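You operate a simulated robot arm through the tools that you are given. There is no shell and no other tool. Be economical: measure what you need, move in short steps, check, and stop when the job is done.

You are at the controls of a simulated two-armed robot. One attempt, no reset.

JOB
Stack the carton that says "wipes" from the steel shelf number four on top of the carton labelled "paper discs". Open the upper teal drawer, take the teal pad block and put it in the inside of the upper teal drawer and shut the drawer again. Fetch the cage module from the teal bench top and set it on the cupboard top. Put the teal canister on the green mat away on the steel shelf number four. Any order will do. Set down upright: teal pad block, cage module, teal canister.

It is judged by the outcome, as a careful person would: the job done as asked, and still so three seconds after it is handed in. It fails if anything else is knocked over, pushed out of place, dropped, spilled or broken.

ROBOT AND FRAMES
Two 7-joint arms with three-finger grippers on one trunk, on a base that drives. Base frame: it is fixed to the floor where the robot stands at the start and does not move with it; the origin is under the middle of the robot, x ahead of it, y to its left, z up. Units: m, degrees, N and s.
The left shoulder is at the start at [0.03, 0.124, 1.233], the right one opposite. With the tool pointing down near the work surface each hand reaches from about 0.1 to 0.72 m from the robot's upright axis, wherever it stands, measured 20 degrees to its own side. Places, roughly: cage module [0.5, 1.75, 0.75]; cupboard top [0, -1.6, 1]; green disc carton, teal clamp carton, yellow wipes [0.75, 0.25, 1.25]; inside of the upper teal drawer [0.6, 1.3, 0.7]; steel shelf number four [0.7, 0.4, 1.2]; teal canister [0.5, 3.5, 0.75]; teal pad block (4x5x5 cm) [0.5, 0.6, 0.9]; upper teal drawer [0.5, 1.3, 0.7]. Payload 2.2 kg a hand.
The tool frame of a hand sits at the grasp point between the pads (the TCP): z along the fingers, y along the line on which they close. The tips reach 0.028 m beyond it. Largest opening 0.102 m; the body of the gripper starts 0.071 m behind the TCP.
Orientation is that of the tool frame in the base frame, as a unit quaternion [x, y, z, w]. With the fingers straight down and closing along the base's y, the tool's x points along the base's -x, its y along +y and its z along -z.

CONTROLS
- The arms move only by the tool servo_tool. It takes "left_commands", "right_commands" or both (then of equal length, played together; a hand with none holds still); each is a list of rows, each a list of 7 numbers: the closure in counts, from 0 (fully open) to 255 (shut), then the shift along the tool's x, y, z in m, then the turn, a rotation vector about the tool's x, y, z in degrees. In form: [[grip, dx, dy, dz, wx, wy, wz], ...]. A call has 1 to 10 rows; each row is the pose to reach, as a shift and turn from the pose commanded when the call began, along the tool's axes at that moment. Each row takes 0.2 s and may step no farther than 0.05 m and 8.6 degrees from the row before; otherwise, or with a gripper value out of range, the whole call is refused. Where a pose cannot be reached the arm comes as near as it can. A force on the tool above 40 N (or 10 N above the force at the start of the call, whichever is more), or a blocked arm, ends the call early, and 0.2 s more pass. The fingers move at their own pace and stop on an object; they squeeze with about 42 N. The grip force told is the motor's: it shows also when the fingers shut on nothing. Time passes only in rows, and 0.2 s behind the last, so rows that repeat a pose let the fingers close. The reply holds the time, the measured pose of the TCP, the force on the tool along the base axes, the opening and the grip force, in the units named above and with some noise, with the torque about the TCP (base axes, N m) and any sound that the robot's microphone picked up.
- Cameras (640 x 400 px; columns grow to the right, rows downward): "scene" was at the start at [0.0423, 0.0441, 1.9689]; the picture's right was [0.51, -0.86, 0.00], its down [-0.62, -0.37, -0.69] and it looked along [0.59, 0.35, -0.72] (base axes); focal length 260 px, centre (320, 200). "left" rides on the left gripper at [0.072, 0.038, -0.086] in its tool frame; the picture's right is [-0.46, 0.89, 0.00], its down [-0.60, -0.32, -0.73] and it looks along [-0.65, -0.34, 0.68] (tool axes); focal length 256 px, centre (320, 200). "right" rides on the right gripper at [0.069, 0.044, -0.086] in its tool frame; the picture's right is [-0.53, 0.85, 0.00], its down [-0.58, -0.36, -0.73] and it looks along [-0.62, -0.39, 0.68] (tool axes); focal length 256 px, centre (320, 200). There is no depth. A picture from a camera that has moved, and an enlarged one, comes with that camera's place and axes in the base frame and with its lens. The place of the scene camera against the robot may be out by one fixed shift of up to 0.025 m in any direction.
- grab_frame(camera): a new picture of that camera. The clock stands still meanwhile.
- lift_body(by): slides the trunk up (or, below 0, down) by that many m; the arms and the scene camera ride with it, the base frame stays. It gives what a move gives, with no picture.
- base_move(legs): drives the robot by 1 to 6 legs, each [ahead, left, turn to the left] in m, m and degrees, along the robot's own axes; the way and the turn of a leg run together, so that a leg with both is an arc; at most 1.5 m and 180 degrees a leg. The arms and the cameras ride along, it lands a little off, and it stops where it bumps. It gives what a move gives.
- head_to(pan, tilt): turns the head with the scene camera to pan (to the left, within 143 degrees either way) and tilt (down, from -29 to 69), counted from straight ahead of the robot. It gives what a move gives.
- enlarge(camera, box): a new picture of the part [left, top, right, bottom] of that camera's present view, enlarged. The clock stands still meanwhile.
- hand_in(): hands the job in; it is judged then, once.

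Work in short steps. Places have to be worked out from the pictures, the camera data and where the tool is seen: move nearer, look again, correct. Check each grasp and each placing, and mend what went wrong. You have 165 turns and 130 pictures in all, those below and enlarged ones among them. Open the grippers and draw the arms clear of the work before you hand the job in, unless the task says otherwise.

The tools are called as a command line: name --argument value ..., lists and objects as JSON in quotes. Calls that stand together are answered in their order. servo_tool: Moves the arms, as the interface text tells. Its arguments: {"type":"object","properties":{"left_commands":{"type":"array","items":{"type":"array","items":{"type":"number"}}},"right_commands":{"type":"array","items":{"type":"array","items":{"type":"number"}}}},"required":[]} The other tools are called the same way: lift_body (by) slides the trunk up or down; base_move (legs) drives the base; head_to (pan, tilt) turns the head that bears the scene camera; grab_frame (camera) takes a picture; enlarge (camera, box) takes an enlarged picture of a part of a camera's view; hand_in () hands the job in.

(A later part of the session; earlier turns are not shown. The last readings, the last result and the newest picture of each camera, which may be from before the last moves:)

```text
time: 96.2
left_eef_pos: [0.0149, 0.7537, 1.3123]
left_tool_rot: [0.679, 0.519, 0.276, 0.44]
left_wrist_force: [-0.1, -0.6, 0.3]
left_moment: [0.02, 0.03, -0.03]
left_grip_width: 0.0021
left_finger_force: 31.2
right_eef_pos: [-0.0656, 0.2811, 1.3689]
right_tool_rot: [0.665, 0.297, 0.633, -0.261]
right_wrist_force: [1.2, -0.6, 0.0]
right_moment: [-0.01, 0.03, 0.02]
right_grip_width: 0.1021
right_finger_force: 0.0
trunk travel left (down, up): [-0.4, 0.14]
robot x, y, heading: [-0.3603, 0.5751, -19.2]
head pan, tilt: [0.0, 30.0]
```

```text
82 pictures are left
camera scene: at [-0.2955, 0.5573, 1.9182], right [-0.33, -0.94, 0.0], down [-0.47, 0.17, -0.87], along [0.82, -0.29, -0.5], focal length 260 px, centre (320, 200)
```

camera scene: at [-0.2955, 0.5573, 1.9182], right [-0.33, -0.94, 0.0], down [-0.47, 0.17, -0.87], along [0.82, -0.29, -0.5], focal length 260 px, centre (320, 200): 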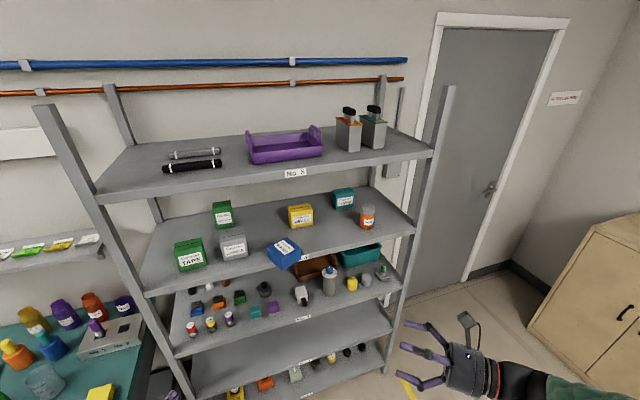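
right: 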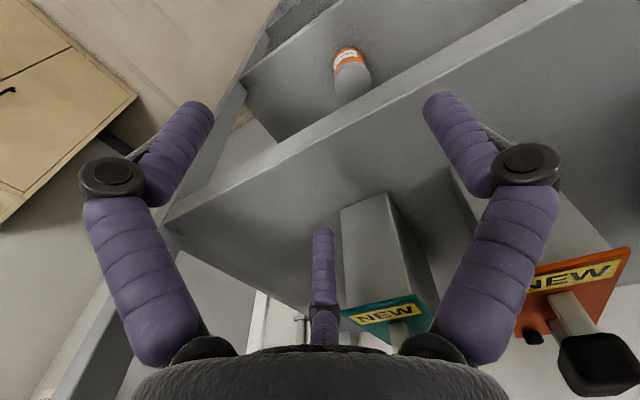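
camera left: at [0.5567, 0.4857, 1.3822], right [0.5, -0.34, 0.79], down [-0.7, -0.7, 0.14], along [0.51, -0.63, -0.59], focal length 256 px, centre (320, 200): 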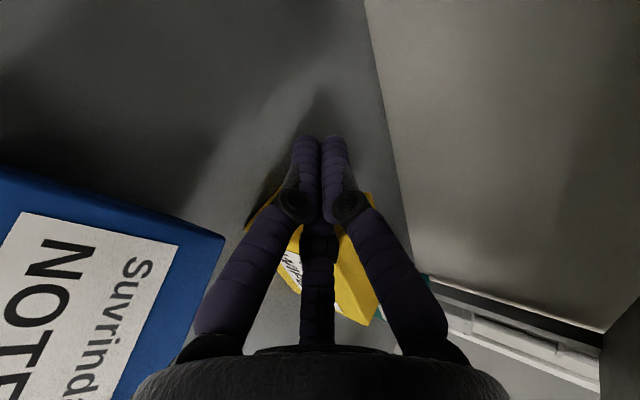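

The right hand now points along the carton (d≈(0.69,0.72)). I lower it to carton mid-height in pre-grasp, then drive in.

servo_tool --right_commands '[[0, -0.03, 0.011, 0.028, 0, 1, 0], [0, -0.063, 0.023, 0.055, 0, 2, 0], [0, -0.095, 0.034, 0.083, 0, 3, 0], [0, -0.126, 0.0457, 0.111, 0, 3.5, 0]]'

base_move --legs '[[0.2828, 0.1123, 0]]'

grab_frame --camera "scene"

grab_frame --camera "right"

```text
time: 97.2
left_eef_pos: [0.0135, 0.7547, 1.313]
left_tool_rot: [0.678, 0.519, 0.277, 0.44]
left_wrist_force: [-0.2, -0.4, 0.0]
left_moment: [-0.02, 0.0, -0.03]
left_grip_width: 0.0019
left_finger_force: 31.6
right_eef_pos: [0.0428, 0.3253, 1.2369]
right_tool_rot: [0.645, 0.29, 0.653, -0.271]
right_wrist_force: [0.5, -0.2, -1.2]
right_moment: [0.0, -0.01, 0.06]
right_grip_width: 0.1017
right_finger_force: 0.1
trunk travel left (down, up): [-0.4, 0.14]
robot x, y, heading: [-0.3577, 0.5734, -19.2]
head pan, tilt: [0.0, 30.0]
```

```text
time: 99.2
left_eef_pos: [0.3172, 0.7687, 1.3133]
left_tool_rot: [0.679, 0.518, 0.277, 0.441]
left_wrist_force: [-0.2, 0.2, 0.5]
left_moment: [0.02, 0.01, -0.02]
left_grip_width: 0.0022
left_finger_force: 31.2
right_eef_pos: [0.3456, 0.3402, 1.2373]
right_tool_rot: [0.646, 0.29, 0.653, -0.27]
right_wrist_force: [0.1, 0.4, 0.3]
right_moment: [0.01, 0.0, -0.02]
right_grip_width: 0.1022
right_finger_force: 0.1
trunk travel left (down, up): [-0.4, 0.14]
robot x, y, heading: [-0.0525, 0.5922, -19.4]
head pan, tilt: [0.0, 30.0]
```

```text
81 pictures are left
camera scene: at [0.0069, 0.5726, 1.9183], right [-0.33, -0.94, 0.0], down [-0.47, 0.17, -0.87], along [0.82, -0.29, -0.5], focal length 260 px, centre (320, 200)
```

scene: 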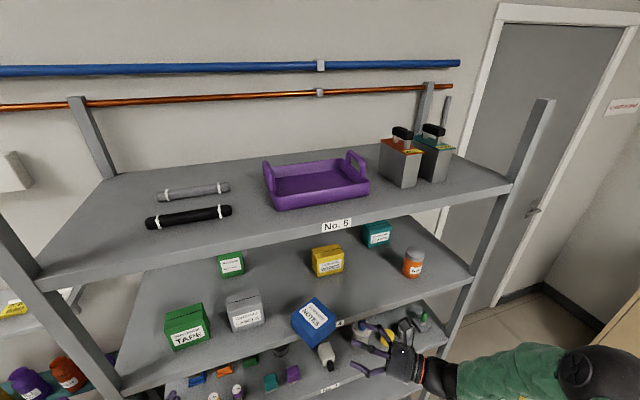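

```text
80 pictures are left
camera right: at [0.3149, 0.2492, 1.3083], right [0.63, -0.59, -0.51], down [-0.75, -0.29, -0.59], along [0.2, 0.75, -0.63], focal length 256 px, centre (320, 200)
```

right: 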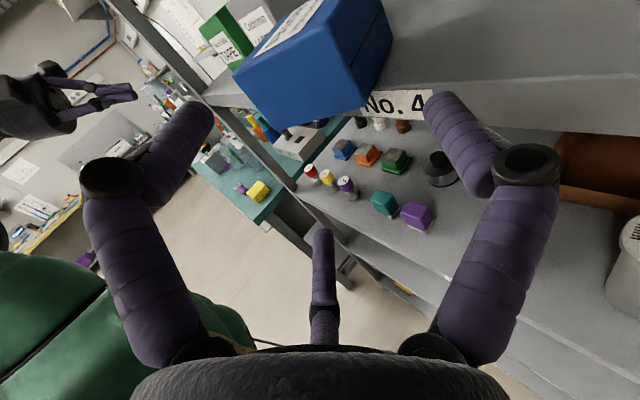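

Good view. I enlarge to measure the carton's end face from this camera.

enlarge --camera "right" --box '[200, 0, 440, 150]'

```text
2.67 times, centred on (320, 75) of right
camera zoom: at [0.3149, 0.2492, 1.3083], right [0.63, -0.59, -0.51], down [-0.75, -0.29, -0.59], along [0.2, 0.75, -0.63], focal length 683 px, centre (320, 533)
```

zoom: 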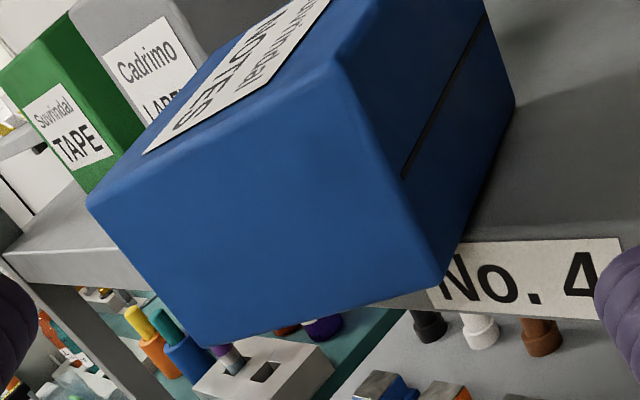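

Accurate: carton spans z 1.22–1.2745 (so shelf top is 1.22), mid 1.247, xy as estimated. I raise 1 cm and slide in along the tool axis.

servo_tool --right_commands '[[0, 0.0101, 0.0038, 0, 0, 0, -2.5], [0, 0.0101, 0.0038, 0.03, 0, 0, -2.5], [0, 0.0101, 0.0038, 0.06, 0, 0, -2.5], [0, 0.0101, 0.0038, 0.085, 0, 0, -2.5], [0, 0.0101, 0.0038, 0.0969, 0, 0, -2.5]]'

grab_frame --camera "right"

enlarge --camera "scene" --box '[220, 240, 480, 400]'

```text
time: 100.5
left_eef_pos: [0.3161, 0.7703, 1.3141]
left_tool_rot: [0.679, 0.518, 0.276, 0.441]
left_wrist_force: [-0.3, 0.5, -0.6]
left_moment: [-0.02, -0.01, -0.05]
left_grip_width: 0.0023
left_finger_force: 31.4
right_eef_pos: [0.4135, 0.4082, 1.2476]
right_tool_rot: [0.639, 0.304, 0.659, -0.256]
right_wrist_force: [0.2, -0.3, 0.3]
right_moment: [0.01, 0.01, 0.01]
right_grip_width: 0.1021
right_finger_force: 0.0
trunk travel left (down, up): [-0.4, 0.14]
robot x, y, heading: [-0.0551, 0.5914, -19.4]
head pan, tilt: [0.0, 30.0]
```

```text
78 pictures are left
camera right: at [0.3816, 0.3195, 1.3209], right [0.64, -0.61, -0.47], down [-0.74, -0.31, -0.6], along [0.22, 0.73, -0.65], focal length 256 px, centre (320, 200)
```

right: 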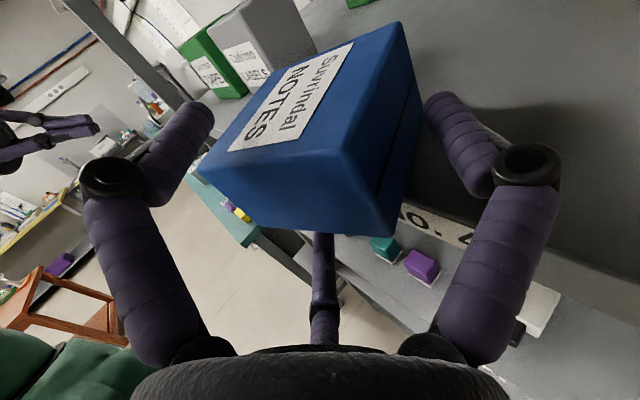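

```text
2.46 times, centred on (350, 320) of scene
camera zoom: at [0.006, 0.5727, 1.9183], right [-0.33, -0.94, 0.0], down [-0.47, 0.17, -0.87], along [0.82, -0.29, -0.5], focal length 639 px, centre (246, -95)
```

zoom: 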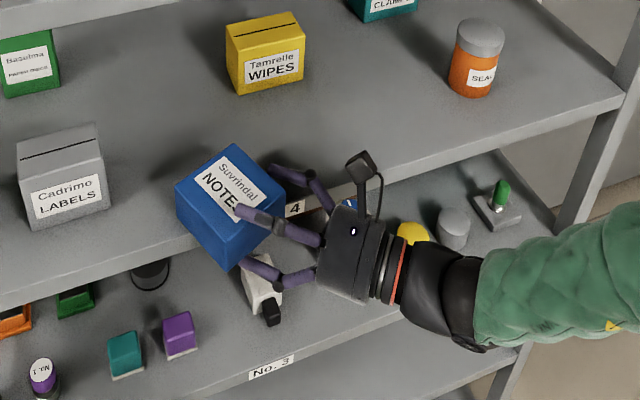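

Fingers are placed as planned: one above, one below, one beyond the carton's top. I close.

servo_tool --right_commands '[[120, 0, 0, 0, 0, 0, 0], [120, 0, 0, 0, 0, 0, 0], [255, 0, 0, 0, 0, 0, 0], [255, 0, 0, 0, 0, 0, 0], [255, 0, 0, 0, 0, 0, 0]]'

grab_frame --camera "right"

enlarge --camera "scene" --box '[220, 240, 480, 400]'

```text
time: 101.7
left_eef_pos: [0.3174, 0.7685, 1.3132]
left_tool_rot: [0.679, 0.517, 0.277, 0.441]
left_wrist_force: [0.3, -0.4, -0.1]
left_moment: [-0.02, 0.01, -0.01]
left_grip_width: 0.0021
left_finger_force: 31.8
right_eef_pos: [0.4125, 0.4073, 1.2499]
right_tool_rot: [0.638, 0.304, 0.659, -0.256]
right_wrist_force: [2.9, -0.9, 9.2]
right_moment: [0.45, -0.29, -0.17]
right_grip_width: 0.0658
right_finger_force: 41.9
trunk travel left (down, up): [-0.4, 0.14]
robot x, y, heading: [-0.057, 0.5918, -19.3]
head pan, tilt: [0.0, 30.0]
```

```text
76 pictures are left
camera right: at [0.3812, 0.3189, 1.3215], right [0.64, -0.61, -0.47], down [-0.73, -0.31, -0.6], along [0.22, 0.73, -0.65], focal length 256 px, centre (320, 200)
```

right: 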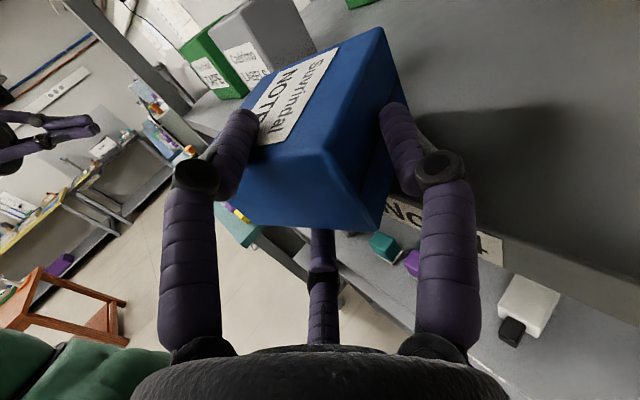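

```text
2.46 times, centred on (350, 320) of scene
camera zoom: at [0.0054, 0.5724, 1.9184], right [-0.33, -0.94, 0.0], down [-0.47, 0.17, -0.87], along [0.82, -0.29, -0.5], focal length 639 px, centre (246, -95)
```

zoom: 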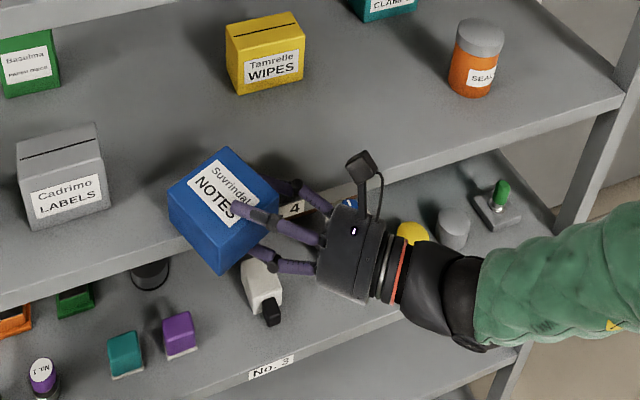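

Solid three-point grip (opening 0.066). I lift 4 cm and check.

servo_tool --right_commands '[[255, 0.01, 0, 0, 0, 0, 0], [255, 0.025, 0, 0, 0, 0, 0], [255, 0.04, 0, 0, 0, 0, 0], [255, 0.04, 0, -0.03, 0, 0, 0], [255, 0.04, 0, -0.07, 0, 0, 0], [255, 0.04, 0, -0.11, 0, 0, 0]]'

grab_frame --camera "right"

```text
time: 103.0
left_eef_pos: [0.316, 0.7676, 1.3132]
left_tool_rot: [0.678, 0.518, 0.277, 0.441]
left_wrist_force: [-0.8, -0.9, 0.8]
left_moment: [0.02, -0.02, -0.01]
left_grip_width: 0.0019
left_finger_force: 31.0
right_eef_pos: [0.337, 0.3287, 1.2869]
right_tool_rot: [0.638, 0.305, 0.659, -0.256]
right_wrist_force: [-0.3, 0.6, -1.9]
right_moment: [-0.04, 0.06, -0.01]
right_grip_width: 0.0657
right_finger_force: 41.8
trunk travel left (down, up): [-0.4, 0.14]
robot x, y, heading: [-0.0567, 0.5897, -19.4]
head pan, tilt: [0.0, 30.0]
```

```text
74 pictures are left
camera right: at [0.3048, 0.2392, 1.36], right [0.64, -0.61, -0.47], down [-0.74, -0.31, -0.6], along [0.22, 0.73, -0.65], focal length 256 px, centre (320, 200)
```

right: 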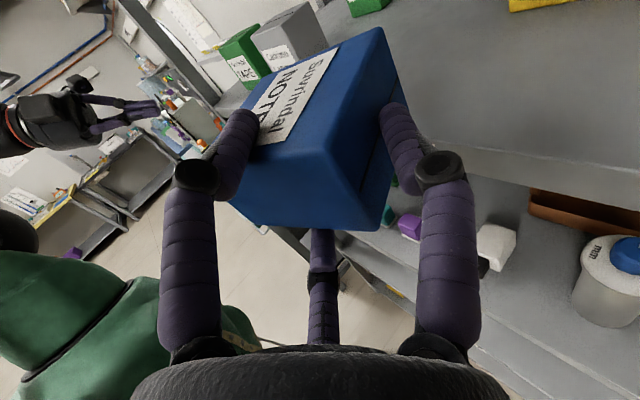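

Carton is firmly held. I back off 0.2 m and then roll it upright.

base_move --legs '[[-0.189, -0.066, 0]]'

servo_tool --right_commands '[[255, 0, 0, 0, 0, 0, -8], [255, 0, 0, 0, 0, 0, -16], [255, 0, 0, 0, 0, 0, -24], [255, 0, 0, 0, 0, 0, -32], [255, 0, 0, 0, 0, 0, -40], [255, 0, 0, 0, 0, 0, -48], [255, 0, 0, 0, 0, 0, -56], [255, 0, 0, 0, 0, 0, -64], [255, 0, 0, 0, 0, 0, -72], [255, 0, 0, 0, 0, 0, -80]]'

servo_tool --right_commands '[[255, 0, 0, 0, 0, 0, -7.5]]'

```text
time: 104.7
left_eef_pos: [0.1155, 0.769, 1.3143]
left_tool_rot: [0.679, 0.517, 0.277, 0.442]
left_wrist_force: [0.1, 0.1, 0.2]
left_moment: [0.02, 0.0, -0.01]
left_grip_width: 0.0021
left_finger_force: 30.8
right_eef_pos: [0.1358, 0.3288, 1.2868]
right_tool_rot: [0.64, 0.302, 0.659, -0.255]
right_wrist_force: [-0.2, -0.2, -0.9]
right_moment: [-0.08, 0.06, 0.0]
right_grip_width: 0.0655
right_finger_force: 42.5
trunk travel left (down, up): [-0.4, 0.14]
robot x, y, heading: [-0.2557, 0.5927, -19.4]
head pan, tilt: [0.0, 30.0]
```

```text
time: 106.8
left_eef_pos: [0.1153, 0.7692, 1.3143]
left_tool_rot: [0.68, 0.517, 0.276, 0.441]
left_wrist_force: [0.1, 0.9, -0.9]
left_moment: [0.01, 0.01, 0.05]
left_grip_width: 0.0022
left_finger_force: 31.4
right_eef_pos: [0.1368, 0.3292, 1.2878]
right_tool_rot: [0.293, 0.644, 0.669, 0.23]
right_wrist_force: [-0.2, 0.0, -1.3]
right_moment: [-0.04, 0.09, -0.03]
right_grip_width: 0.0656
right_finger_force: 42.1
trunk travel left (down, up): [-0.4, 0.14]
robot x, y, heading: [-0.2593, 0.5873, -19.6]
head pan, tilt: [0.0, 30.0]
```

```text
time: 107.2
left_eef_pos: [0.1157, 0.7688, 1.3136]
left_tool_rot: [0.679, 0.517, 0.277, 0.441]
left_wrist_force: [0.1, -0.4, -0.3]
left_moment: [0.0, 0.01, 0.03]
left_grip_width: 0.0022
left_finger_force: 31.3
right_eef_pos: [0.135, 0.3294, 1.2879]
right_tool_rot: [0.251, 0.662, 0.652, 0.271]
right_wrist_force: [0.0, 0.1, -2.3]
right_moment: [-0.04, 0.04, 0.0]
right_grip_width: 0.0655
right_finger_force: 42.1
trunk travel left (down, up): [-0.4, 0.14]
robot x, y, heading: [-0.2556, 0.5887, -19.0]
head pan, tilt: [0.0, 30.0]
```

Carton is rolled. Now I turn the base +39° so the hand points left (+y), shift right, and then pitch it level with a scene check.

base_move --legs '[[0, 0, 39], [-0.118, -0.323, 0]]'

servo_tool --right_commands '[[255, 0, 0, 0, 8, 0, 0], [255, 0, 0, 0, 16, 0, 0], [255, 0, 0, 0, 24, 0, 0]]'

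grab_frame --camera "scene"

grab_frame --camera "right"

```text
time: 111.3
left_eef_pos: [-0.08, 0.6109, 1.3145]
left_tool_rot: [0.473, 0.71, 0.406, 0.327]
left_wrist_force: [-0.6, -0.1, -0.1]
left_moment: [-0.01, -0.02, -0.01]
left_grip_width: 0.0022
left_finger_force: 31.8
right_eef_pos: [0.2077, 0.2761, 1.2882]
right_tool_rot: [0.023, 0.707, 0.705, 0.043]
right_wrist_force: [-0.6, -0.1, -1.3]
right_moment: [-0.08, 0.02, -0.02]
right_grip_width: 0.0654
right_finger_force: 41.7
trunk travel left (down, up): [-0.4, 0.14]
robot x, y, heading: [-0.2631, 0.2456, 18.5]
head pan, tilt: [0.0, 30.0]
```

```text
time: 112.1
left_eef_pos: [-0.0798, 0.6121, 1.3136]
left_tool_rot: [0.474, 0.71, 0.405, 0.329]
left_wrist_force: [-0.1, 0.6, 0.7]
left_moment: [0.0, 0.0, 0.0]
left_grip_width: 0.0021
left_finger_force: 31.4
right_eef_pos: [0.2055, 0.2773, 1.2867]
right_tool_rot: [0.03, 0.839, 0.542, 0.038]
right_wrist_force: [-0.2, -0.3, -1.9]
right_moment: [-0.07, 0.03, -0.02]
right_grip_width: 0.0655
right_finger_force: 41.7
trunk travel left (down, up): [-0.4, 0.14]
robot x, y, heading: [-0.2603, 0.24, 18.4]
head pan, tilt: [0.0, 30.0]
```

```text
73 pictures are left
camera scene: at [-0.2031, 0.2652, 1.9183], right [0.32, -0.95, 0.0], down [-0.47, -0.16, -0.87], along [0.82, 0.28, -0.5], focal length 260 px, centre (320, 200)
```

scene: 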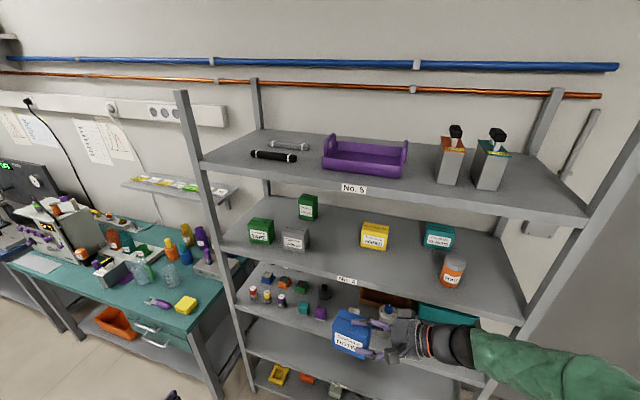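

```text
72 pictures are left
camera right: at [0.1283, 0.2248, 1.3609], right [0.54, 0.3, 0.79], down [0.5, -0.87, -0.01], along [0.68, 0.4, -0.62], focal length 256 px, centre (320, 200)
```

right: 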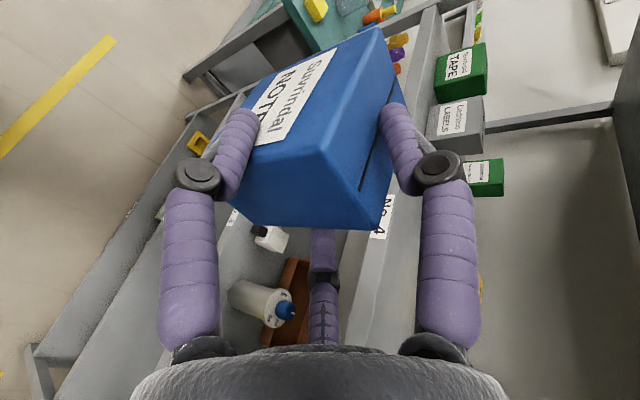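

Carton looks near upright. I enlarge both views to measure its tilt.

enlarge --camera "scene" --box '[270, 270, 480, 400]'

enlarge --camera "right" --box '[200, 10, 520, 250]'

```text
3.05 times, centred on (375, 335) of scene
camera zoom: at [-0.2031, 0.2652, 1.9183], right [0.32, -0.95, 0.0], down [-0.47, -0.16, -0.87], along [0.82, 0.28, -0.5], focal length 791 px, centre (152, -211)
```

zoom: 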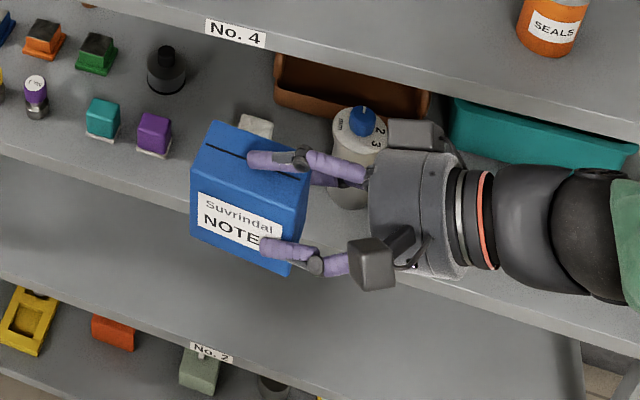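

```text
1.67 times, centred on (360, 130) of right
camera zoom: at [0.1283, 0.2248, 1.3609], right [0.54, 0.3, 0.79], down [0.5, -0.87, -0.01], along [0.68, 0.4, -0.62], focal length 427 px, centre (253, 317)
```

zoom: 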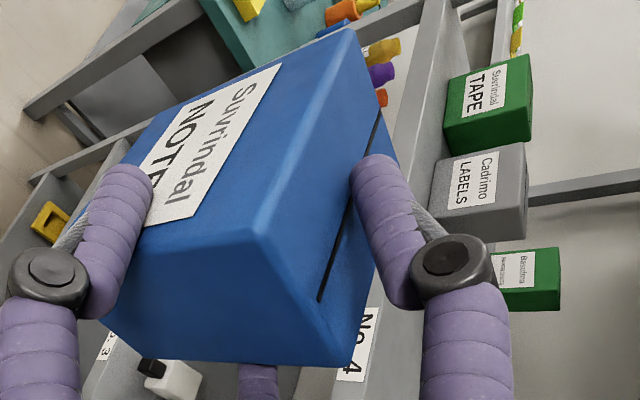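

Tilt looks within a few degrees. I correct the ~6° yaw, move the carton in line with its slot at entry height, then drive in.

servo_tool --right_commands '[[255, -0.0124, 0.0175, 0.026, 0, 1.6, -0.7], [255, -0.0248, 0.035, 0.052, -0.1, 3.2, -1.45], [255, -0.0372, 0.0525, 0.0775, -0.1, 4.8, -2.2], [255, -0.0496, 0.07, 0.1034, -0.2, 6.4, -2.9]]'

base_move --legs '[[0.228, -0.076, 0]]'

grab_frame --camera "right"

grab_frame --camera "scene"

```text
time: 113.1
left_eef_pos: [-0.0797, 0.6137, 1.3128]
left_tool_rot: [0.474, 0.71, 0.404, 0.327]
left_wrist_force: [1.3, -0.2, 0.2]
left_moment: [0.03, 0.02, -0.04]
left_grip_width: 0.0022
left_finger_force: 31.8
right_eef_pos: [0.2678, 0.3964, 1.3085]
right_tool_rot: [-0.021, 0.839, 0.543, 0.005]
right_wrist_force: [1.1, -0.4, -2.0]
right_moment: [-0.11, -0.01, 0.0]
right_grip_width: 0.0656
right_finger_force: 42.2
trunk travel left (down, up): [-0.4, 0.14]
robot x, y, heading: [-0.2664, 0.2419, 18.4]
head pan, tilt: [0.0, 30.0]
```

```text
time: 114.9
left_eef_pos: [0.1627, 0.6126, 1.3135]
left_tool_rot: [0.473, 0.711, 0.406, 0.326]
left_wrist_force: [0.2, 0.5, 0.7]
left_moment: [-0.01, 0.0, -0.02]
left_grip_width: 0.0023
left_finger_force: 31.9
right_eef_pos: [0.5087, 0.3972, 1.3093]
right_tool_rot: [-0.021, 0.839, 0.544, 0.004]
right_wrist_force: [0.7, 0.0, -2.7]
right_moment: [-0.09, 0.03, 0.0]
right_grip_width: 0.0653
right_finger_force: 41.9
trunk travel left (down, up): [-0.4, 0.14]
robot x, y, heading: [-0.0192, 0.243, 18.7]
head pan, tilt: [0.0, 30.0]
```

```text
69 pictures are left
camera right: at [0.4394, 0.3343, 1.3824], right [0.5, 0.36, 0.79], down [0.6, -0.8, -0.02], along [0.62, 0.48, -0.62], focal length 256 px, centre (320, 200)
```

right: 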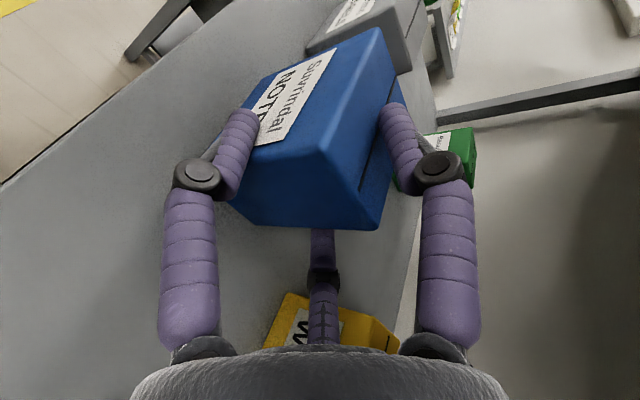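

```text
68 pictures are left
camera scene: at [0.0404, 0.2657, 1.9183], right [0.32, -0.95, 0.0], down [-0.47, -0.16, -0.87], along [0.82, 0.28, -0.5], focal length 260 px, centre (320, 200)
```

scene: 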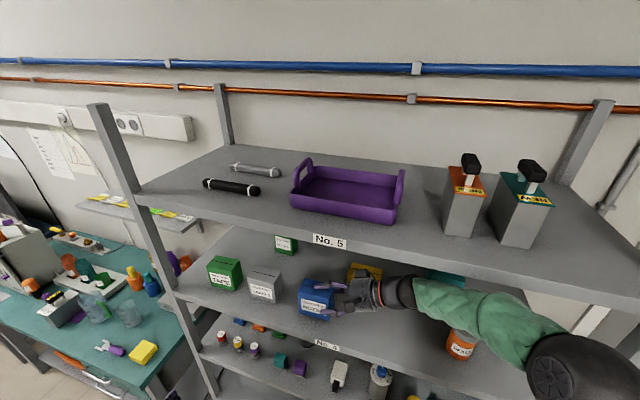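

The forearm passes near the seals bottle; I zoom in to judge clearance before lowering.

enlarge --camera "scene" --box '[270, 230, 560, 400]'

```text
2.21 times, centred on (415, 315) of scene
camera zoom: at [0.0404, 0.2657, 1.9183], right [0.32, -0.95, 0.0], down [-0.47, -0.16, -0.87], along [0.82, 0.28, -0.5], focal length 573 px, centre (110, -54)
```

zoom: 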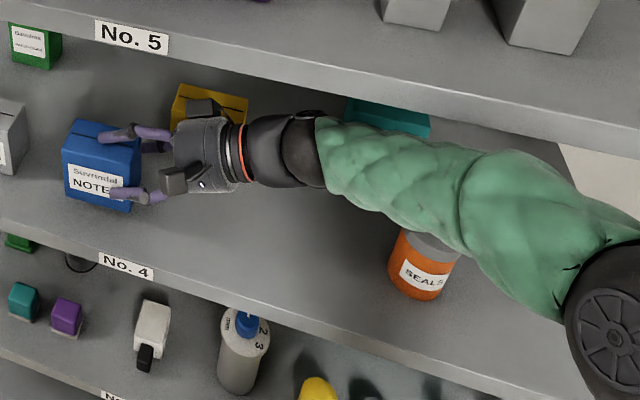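

The forearm is barely above the bottle. I raise the shoulder: lift trunk 4 cm and lower the hand 4 cm relative, then look again.

lift_body --by 0.04

servo_tool --right_commands '[[255, 0.0006, -0.018, 0.008, 0, 0, 0], [255, 0.0012, -0.0365, 0.0164, 0, 0, 0]]'

lift_body --by 0.05

servo_tool --right_commands '[[255, 0.0007, -0.0225, 0.01, 0, 0, 0], [255, 0.0015, -0.0456, 0.0205, 0, 0, 0]]'

enlarge --camera "scene" --box '[270, 230, 560, 400]'

```text
time: 115.7
left_eef_pos: [0.1595, 0.6084, 1.3527]
left_tool_rot: [0.473, 0.71, 0.407, 0.325]
left_wrist_force: [0.2, -1.0, 0.1]
left_moment: [0.0, -0.02, 0.03]
left_grip_width: 0.0023
left_finger_force: 31.3
right_eef_pos: [0.4946, 0.3968, 1.3287]
right_tool_rot: [-0.015, 0.842, 0.539, -0.018]
right_wrist_force: [-0.1, 0.7, -1.7]
right_moment: [-0.09, 0.03, 0.0]
right_grip_width: 0.0655
right_finger_force: 42.3
trunk travel left (down, up): [-0.44, 0.1]
robot x, y, heading: [-0.0213, 0.2424, 18.8]
head pan, tilt: [0.0, 30.0]
```

```text
time: 116.3
left_eef_pos: [0.1622, 0.6139, 1.356]
left_tool_rot: [0.473, 0.712, 0.405, 0.326]
left_wrist_force: [0.6, 0.3, -0.2]
left_moment: [-0.01, -0.02, -0.03]
left_grip_width: 0.0023
left_finger_force: 31.3
right_eef_pos: [0.5122, 0.3997, 1.3124]
right_tool_rot: [-0.024, 0.839, 0.544, 0.007]
right_wrist_force: [-0.1, 1.2, -3.4]
right_moment: [-0.04, 0.03, 0.01]
right_grip_width: 0.0653
right_finger_force: 42.4
trunk travel left (down, up): [-0.44, 0.1]
robot x, y, heading: [-0.0228, 0.2413, 18.8]
head pan, tilt: [0.0, 30.0]
```

```text
time: 117.3
left_eef_pos: [0.1525, 0.6066, 1.4065]
left_tool_rot: [0.474, 0.708, 0.408, 0.328]
left_wrist_force: [0.0, 0.0, 0.0]
left_moment: [0.02, -0.01, 0.03]
left_grip_width: 0.002
left_finger_force: 31.5
right_eef_pos: [0.4651, 0.3962, 1.3189]
right_tool_rot: [-0.01, 0.844, 0.535, -0.044]
right_wrist_force: [0.5, -0.1, -2.2]
right_moment: [-0.07, -0.01, 0.01]
right_grip_width: 0.0655
right_finger_force: 41.6
trunk travel left (down, up): [-0.49, 0.05]
robot x, y, heading: [-0.0221, 0.2413, 18.9]
head pan, tilt: [0.0, 30.0]
```

```text
time: 117.9
left_eef_pos: [0.1386, 0.6124, 1.4091]
left_tool_rot: [0.47, 0.707, 0.41, 0.333]
left_wrist_force: [-0.5, 1.0, 0.1]
left_moment: [-0.02, -0.02, -0.02]
left_grip_width: 0.0019
left_finger_force: 31.4
right_eef_pos: [0.4885, 0.3988, 1.3242]
right_tool_rot: [-0.03, 0.838, 0.544, 0.01]
right_wrist_force: [-0.4, 0.6, -2.4]
right_moment: [-0.12, 0.01, -0.02]
right_grip_width: 0.0652
right_finger_force: 42.5
trunk travel left (down, up): [-0.49, 0.05]
robot x, y, heading: [-0.0211, 0.2408, 18.6]
head pan, tilt: [0.0, 30.0]
```

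```text
2.21 times, centred on (415, 315) of scene
camera zoom: at [0.0085, 0.2639, 2.0111], right [0.32, -0.95, 0.0], down [-0.46, -0.16, -0.87], along [0.83, 0.28, -0.49], focal length 573 px, centre (110, -54)
```

zoom: 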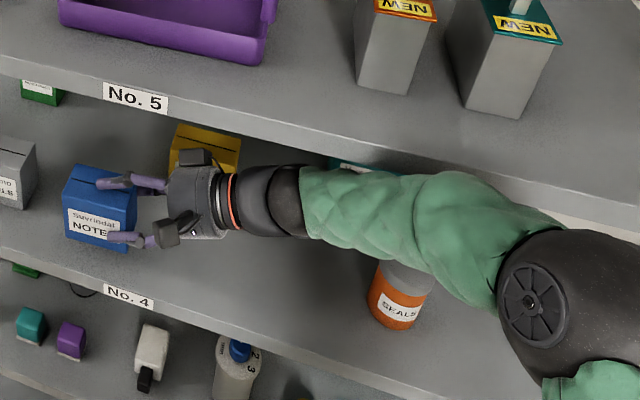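

The arm is jammed against shelf 5 from below (trunk leaning). I lower the trunk straight back by 0.09.

lift_body --by -0.07

grab_frame --camera "scene"

```text
time: 118.5
left_eef_pos: [0.1637, 0.6135, 1.3697]
left_tool_rot: [0.473, 0.711, 0.405, 0.326]
left_wrist_force: [0.9, 0.6, 0.9]
left_moment: [0.01, 0.01, 0.02]
left_grip_width: 0.0023
left_finger_force: 32.2
right_eef_pos: [0.5174, 0.401, 1.2895]
right_tool_rot: [-0.024, 0.833, 0.553, 0.01]
right_wrist_force: [1.6, 0.0, -0.5]
right_moment: [-0.21, 0.01, 0.07]
right_grip_width: 0.0654
right_finger_force: 42.1
trunk travel left (down, up): [-0.456, 0.084]
robot x, y, heading: [-0.0169, 0.2473, 18.8]
head pan, tilt: [0.0, 30.0]
stopped: the force on the tool passed its limit at 56 N (the readings are from after the stop); the commanded pose is now the measured one
```

```text
65 pictures are left
camera scene: at [0.0419, 0.2657, 1.9742], right [0.32, -0.95, 0.0], down [-0.47, -0.16, -0.87], along [0.82, 0.28, -0.5], focal length 260 px, centre (320, 200)
```

scene: 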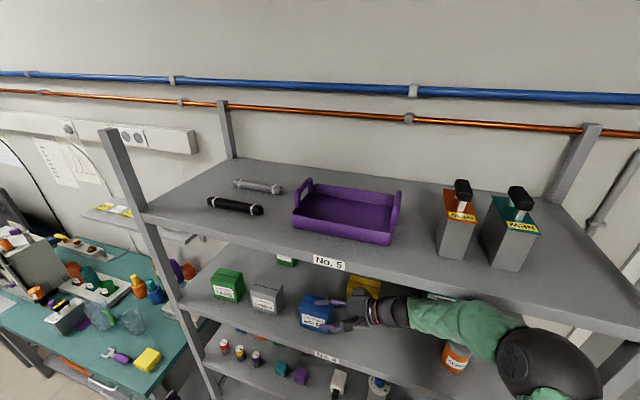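

Shelf 5's items are in place. I check the carton and bottle closely.

enlarge --camera "scene" --box '[270, 250, 540, 400]'

grab_frame --camera "right"

```text
2.37 times, centred on (405, 325) of scene
camera zoom: at [0.0419, 0.2657, 1.9742], right [0.32, -0.95, 0.0], down [-0.47, -0.16, -0.87], along [0.82, 0.28, -0.5], focal length 615 px, centre (118, -96)
```

zoom: 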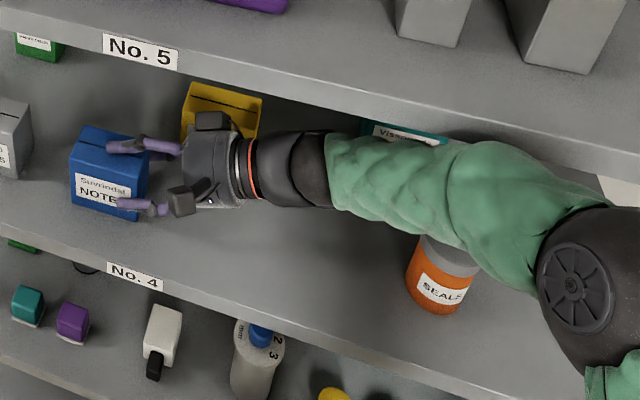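

```text
63 pictures are left
camera right: at [0.4468, 0.3365, 1.3607], right [0.49, 0.35, 0.8], down [0.6, -0.8, -0.02], along [0.63, 0.49, -0.6], focal length 256 px, centre (320, 200)
```

right: 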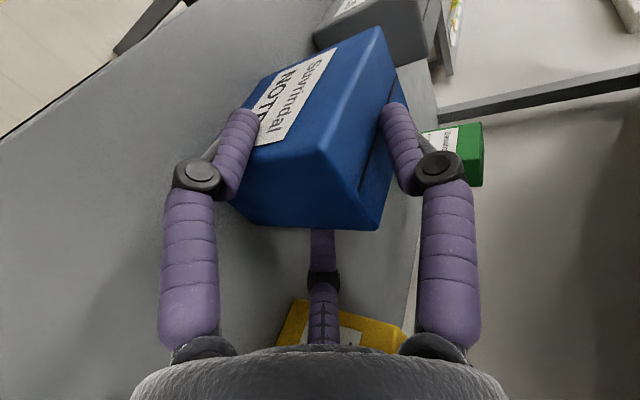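

Carton bottom is practically on the shelf and it is ~1.7 cm short in x and y. I raise 1 cm, shift (+0.017,+0.016), then lower till contact.

servo_tool --right_commands '[[255, -0.0004, 0.0092, -0.0039, 0, 0, 0], [255, -0.0179, 0.0145, 0.0106, 0, 0, 0]]'

servo_tool --right_commands '[[255, 0.0002, -0.0046, 0.002, 0, 0, 0], [255, 0.0004, -0.0092, 0.0039, 0, 0, 0], [255, 0.0006, -0.013, 0.0055, 0, 0, 0]]'

grab_frame --camera "right"

enlarge --camera "scene" --box '[200, 230, 470, 380]'

```text
time: 119.1
left_eef_pos: [0.1531, 0.6033, 1.372]
left_tool_rot: [0.474, 0.708, 0.409, 0.328]
left_wrist_force: [0.8, 1.1, 0.7]
left_moment: [-0.03, -0.01, 0.04]
left_grip_width: 0.0022
left_finger_force: 31.4
right_eef_pos: [0.5235, 0.4046, 1.3016]
right_tool_rot: [-0.023, 0.833, 0.553, 0.009]
right_wrist_force: [0.3, 0.6, -2.3]
right_moment: [-0.05, 0.01, 0.01]
right_grip_width: 0.0654
right_finger_force: 42.1
trunk travel left (down, up): [-0.456, 0.084]
robot x, y, heading: [-0.0218, 0.2454, 18.6]
head pan, tilt: [0.0, 30.0]
```

```text
time: 119.9
left_eef_pos: [0.1524, 0.6127, 1.3726]
left_tool_rot: [0.471, 0.71, 0.408, 0.329]
left_wrist_force: [-0.1, 0.1, 0.6]
left_moment: [0.0, -0.02, -0.01]
left_grip_width: 0.002
left_finger_force: 31.7
right_eef_pos: [0.5261, 0.4164, 1.2914]
right_tool_rot: [-0.029, 0.833, 0.553, 0.013]
right_wrist_force: [-0.2, -0.2, -1.8]
right_moment: [-0.07, -0.01, 0.01]
right_grip_width: 0.0656
right_finger_force: 41.8
trunk travel left (down, up): [-0.456, 0.084]
robot x, y, heading: [-0.0173, 0.2462, 18.7]
head pan, tilt: [0.0, 30.0]
```

```text
62 pictures are left
camera right: at [0.4538, 0.3517, 1.362], right [0.48, 0.35, 0.81], down [0.61, -0.8, -0.02], along [0.64, 0.5, -0.59], focal length 256 px, centre (320, 200)
```

right: 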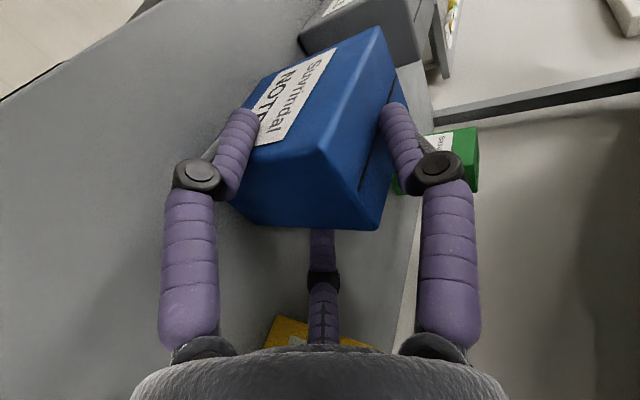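

```text
2.37 times, centred on (335, 305) of scene
camera zoom: at [0.028, 0.2628, 1.9753], right [0.32, -0.95, 0.0], down [-0.47, -0.16, -0.87], along [0.82, 0.28, -0.49], focal length 615 px, centre (284, -49)
```

zoom: 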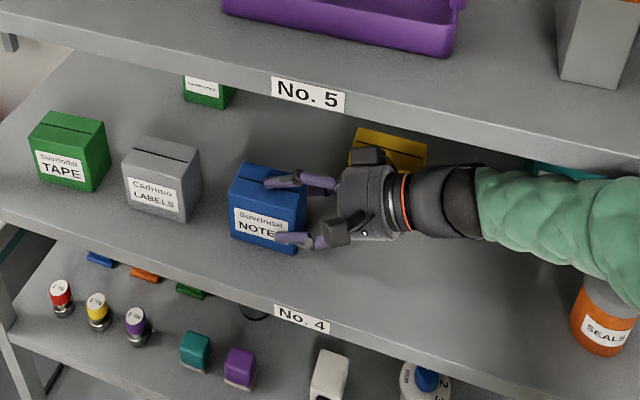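

The elbow still leans on shelf 5's edge. I lower the trunk in small steps, compensating with the hand.

lift_body --by -0.008

servo_tool --right_commands '[[255, -0.0004, 0.0092, -0.0039, 0, 0, 0], [255, -0.0008, 0.0184, -0.0078, 0, 0, 0]]'

lift_body --by -0.02

enlarge --camera "scene" --box '[270, 240, 560, 400]'

```text
time: 120.4
left_eef_pos: [0.1573, 0.6141, 1.3627]
left_tool_rot: [0.472, 0.71, 0.407, 0.328]
left_wrist_force: [-1.4, 0.1, -0.1]
left_moment: [-0.02, 0.03, 0.0]
left_grip_width: 0.0023
left_finger_force: 31.1
right_eef_pos: [0.5312, 0.4184, 1.2883]
right_tool_rot: [-0.029, 0.83, 0.557, 0.013]
right_wrist_force: [-0.3, 0.5, 1.7]
right_moment: [-0.07, 0.18, -0.04]
right_grip_width: 0.0654
right_finger_force: 42.5
trunk travel left (down, up): [-0.448, 0.092]
robot x, y, heading: [-0.0184, 0.2412, 18.8]
head pan, tilt: [0.0, 30.0]
stopped: the force on the tool passed its limit at 44 N (the readings are from after the stop); the commanded pose is now the measured one
```

```text
time: 121.0
left_eef_pos: [0.1596, 0.6133, 1.3606]
left_tool_rot: [0.471, 0.711, 0.407, 0.326]
left_wrist_force: [-0.8, 0.4, -0.7]
left_moment: [-0.01, 0.01, 0.0]
left_grip_width: 0.002
left_finger_force: 31.3
right_eef_pos: [0.526, 0.4197, 1.289]
right_tool_rot: [-0.023, 0.832, 0.555, -0.003]
right_wrist_force: [7.9, -0.7, 16.4]
right_moment: [1.41, -1.05, -0.71]
right_grip_width: 0.0656
right_finger_force: 41.2
trunk travel left (down, up): [-0.448, 0.092]
robot x, y, heading: [-0.0188, 0.243, 18.9]
head pan, tilt: [0.0, 30.0]
```

```text
time: 121.7
left_eef_pos: [0.1647, 0.6143, 1.3435]
left_tool_rot: [0.472, 0.712, 0.405, 0.326]
left_wrist_force: [-0.2, -0.5, -0.5]
left_moment: [0.0, 0.04, -0.01]
left_grip_width: 0.0021
left_finger_force: 31.1
right_eef_pos: [0.5398, 0.4196, 1.2903]
right_tool_rot: [-0.03, 0.83, 0.557, 0.014]
right_wrist_force: [0.6, -0.3, -2.1]
right_moment: [-0.06, -0.01, 0.01]
right_grip_width: 0.0654
right_finger_force: 42.5
trunk travel left (down, up): [-0.428, 0.112]
robot x, y, heading: [-0.017, 0.2428, 18.8]
head pan, tilt: [0.0, 30.0]
```

```text
2.21 times, centred on (415, 320) of scene
camera zoom: at [0.0435, 0.2658, 1.9476], right [0.32, -0.95, 0.0], down [-0.47, -0.16, -0.87], along [0.82, 0.28, -0.5], focal length 573 px, centre (110, -65)
```

zoom: 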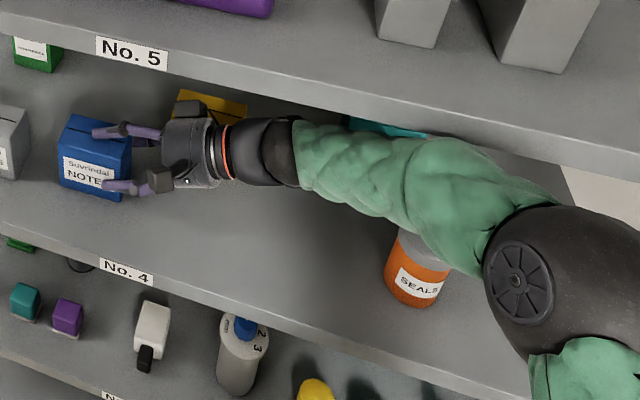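

No lean now; the carton is at its slot (front x≈0.512, right end y≈0.409), ~1 cm above the shelf. I lower gently.

servo_tool --right_commands '[[255, 0.0002, -0.0037, 0.0016, 0, 0, 0], [255, 0.0003, -0.0074, 0.0031, 0, 0, 0]]'

enlarge --camera "right" --box '[140, 10, 520, 260]'

```text
time: 122.4
left_eef_pos: [0.1623, 0.6145, 1.3424]
left_tool_rot: [0.473, 0.711, 0.405, 0.327]
left_wrist_force: [-0.2, 0.1, -0.8]
left_moment: [0.01, -0.03, 0.0]
left_grip_width: 0.0021
left_finger_force: 31.4
right_eef_pos: [0.5409, 0.4191, 1.2883]
right_tool_rot: [-0.03, 0.826, 0.562, 0.017]
right_wrist_force: [-5.2, -3.3, 12.0]
right_moment: [-0.42, 0.76, 0.09]
right_grip_width: 0.0654
right_finger_force: 41.5
trunk travel left (down, up): [-0.428, 0.112]
robot x, y, heading: [-0.0165, 0.2405, 18.9]
head pan, tilt: [0.0, 30.0]
stopped in row 2 (right hand): the force on the tool passed its limit at 42 N (the readings are from after the stop); the commanded pose is now the measured one
```

```text
1.60 times, centred on (330, 135) of right
camera zoom: at [0.4688, 0.3532, 1.3575], right [0.47, 0.33, 0.82], down [0.6, -0.8, -0.03], along [0.64, 0.51, -0.57], focal length 410 px, centre (304, 304)
```

zoom: 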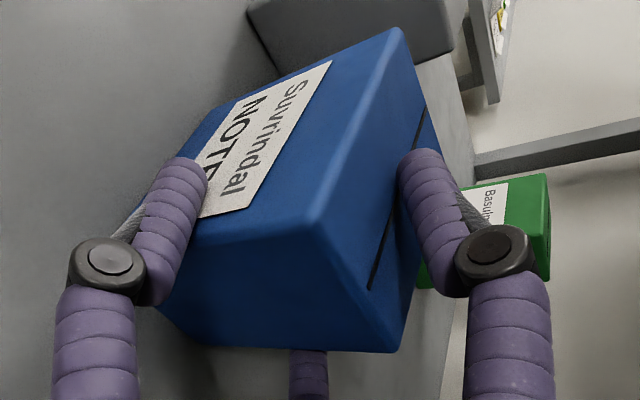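

Contact: the carton stands on the shelf, vertical, at x 0.516–0.571, right end y≈0.415. I nudge it by (−0.009,−0.007) to match the original spot, set it down and release.

servo_tool --right_commands '[[255, -0.0002, 0.005, -0.002, 0, 0, 0], [255, 0.0092, 0.0025, -0.009, 0, 0, 0], [255, 0.0094, -0.0015, -0.0075, 0, 0, 0]]'

servo_tool --right_commands '[[200, 0, 0, 0, 0, 0, 0], [130, 0, 0, 0, 0, 0, 0], [60, 0, 0, 0, 0, 0, 0], [0, 0, 0, 0, 0, 0, 0], [0, 0, 0, 0, 0, 0, 0]]'

grab_frame --camera "right"

enlarge --camera "scene" --box '[200, 230, 470, 380]'

```text
time: 123.2
left_eef_pos: [0.1623, 0.6129, 1.343]
left_tool_rot: [0.472, 0.71, 0.407, 0.327]
left_wrist_force: [0.3, -0.3, 0.2]
left_moment: [-0.01, 0.02, 0.01]
left_grip_width: 0.0021
left_finger_force: 31.8
right_eef_pos: [0.5322, 0.4105, 1.2892]
right_tool_rot: [-0.029, 0.827, 0.561, 0.018]
right_wrist_force: [-2.5, 0.2, 6.4]
right_moment: [-0.13, 0.34, -0.01]
right_grip_width: 0.0656
right_finger_force: 42.0
trunk travel left (down, up): [-0.428, 0.112]
robot x, y, heading: [-0.0162, 0.2427, 18.8]
head pan, tilt: [0.0, 30.0]
```

```text
time: 124.4
left_eef_pos: [0.1643, 0.6139, 1.3428]
left_tool_rot: [0.473, 0.711, 0.406, 0.326]
left_wrist_force: [-0.2, 0.0, -0.1]
left_moment: [0.0, 0.0, 0.01]
left_grip_width: 0.0022
left_finger_force: 31.5
right_eef_pos: [0.533, 0.4108, 1.2869]
right_tool_rot: [-0.029, 0.827, 0.56, 0.018]
right_wrist_force: [-0.7, -0.2, 0.1]
right_moment: [-0.01, 0.03, -0.04]
right_grip_width: 0.1023
right_finger_force: 0.1
trunk travel left (down, up): [-0.428, 0.112]
robot x, y, heading: [-0.0173, 0.2454, 18.9]
head pan, tilt: [0.0, 30.0]
```

```text
58 pictures are left
camera right: at [0.4603, 0.3457, 1.3562], right [0.48, 0.33, 0.82], down [0.6, -0.8, -0.03], along [0.64, 0.51, -0.58], focal length 256 px, centre (320, 200)
```

right: 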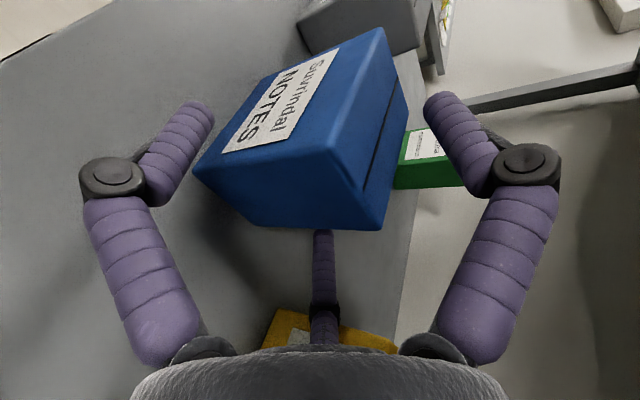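

```text
2.37 times, centred on (335, 305) of scene
camera zoom: at [0.0429, 0.2664, 1.9468], right [0.32, -0.95, 0.0], down [-0.47, -0.16, -0.87], along [0.82, 0.28, -0.5], focal length 615 px, centre (284, -49)
```

zoom: 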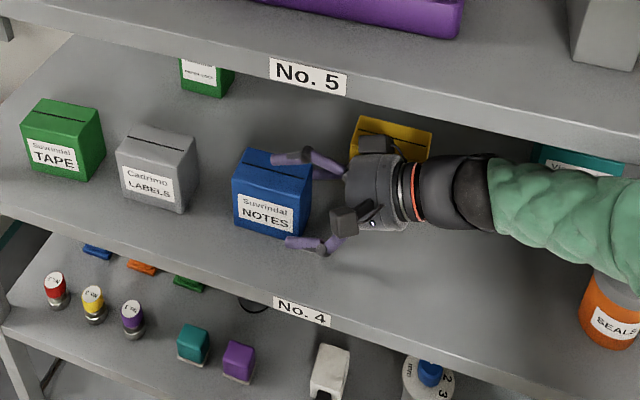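

The notes carton is upright again at its original place. I withdraw the right hand along its axis, then back out.

servo_tool --right_commands '[[0, 0, 0, -0.03, 0, 0, 0], [0, 0, 0, -0.06, 0, 0, 0], [0, 0, 0, -0.085, 0, 0, 0]]'

enlarge --camera "scene" --box '[230, 230, 560, 400]'

```text
time: 125.2
left_eef_pos: [0.1644, 0.6133, 1.3421]
left_tool_rot: [0.472, 0.711, 0.406, 0.327]
left_wrist_force: [0.1, 0.3, 0.1]
left_moment: [0.02, 0.03, 0.0]
left_grip_width: 0.0021
left_finger_force: 32.2
right_eef_pos: [0.5326, 0.3316, 1.3186]
right_tool_rot: [-0.028, 0.827, 0.561, 0.017]
right_wrist_force: [0.1, 0.5, 0.1]
right_moment: [0.03, -0.02, 0.01]
right_grip_width: 0.1019
right_finger_force: 0.1
trunk travel left (down, up): [-0.428, 0.112]
robot x, y, heading: [-0.0173, 0.243, 18.6]
head pan, tilt: [0.0, 30.0]
```

```text
1.94 times, centred on (395, 315) of scene
camera zoom: at [0.0421, 0.2654, 1.9468], right [0.32, -0.95, 0.0], down [-0.47, -0.16, -0.87], along [0.82, 0.28, -0.5], focal length 503 px, centre (174, -23)
```

zoom: 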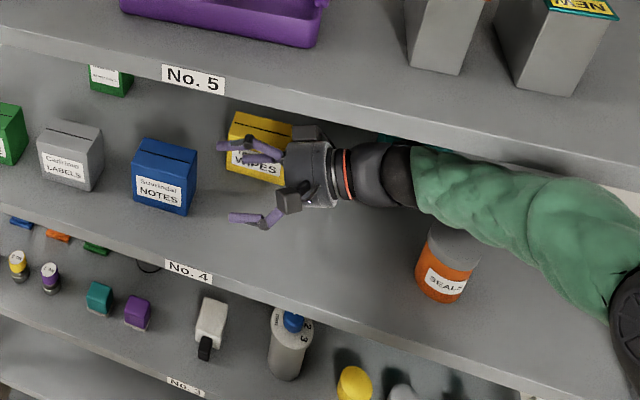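

Right hand clear. I back out of the shelf.

base_move --legs '[[-0.33, 0.112, 0], [0, 0, -19]]'

enlarge --camera "scene" --box '[120, 130, 480, 355]'

```text
time: 128.5
left_eef_pos: [-0.0741, 0.5292, 1.3428]
left_tool_rot: [0.584, 0.622, 0.346, 0.39]
left_wrist_force: [-0.6, -0.6, 0.4]
left_moment: [0.0, 0.01, 0.02]
left_grip_width: 0.002
left_finger_force: 31.7
right_eef_pos: [0.1812, 0.1426, 1.3188]
right_tool_rot: [0.11, 0.821, 0.55, 0.111]
right_wrist_force: [0.6, 0.4, 0.1]
right_moment: [-0.02, 0.01, -0.01]
right_grip_width: 0.1018
right_finger_force: 0.0
trunk travel left (down, up): [-0.428, 0.112]
robot x, y, heading: [-0.3683, 0.2419, -0.0]
head pan, tilt: [0.0, 30.0]
```

```text
1.78 times, centred on (300, 242) of scene
camera zoom: at [-0.3041, 0.2419, 1.9468], right [-0.01, -1.0, 0.0], down [-0.5, 0.0, -0.87], along [0.87, 0.0, -0.5], focal length 461 px, centre (356, 124)
```

zoom: 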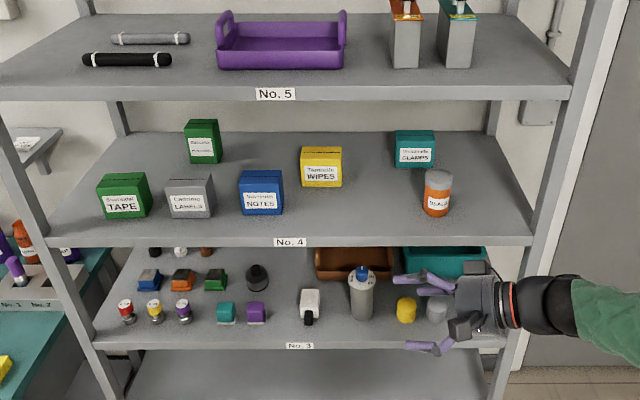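

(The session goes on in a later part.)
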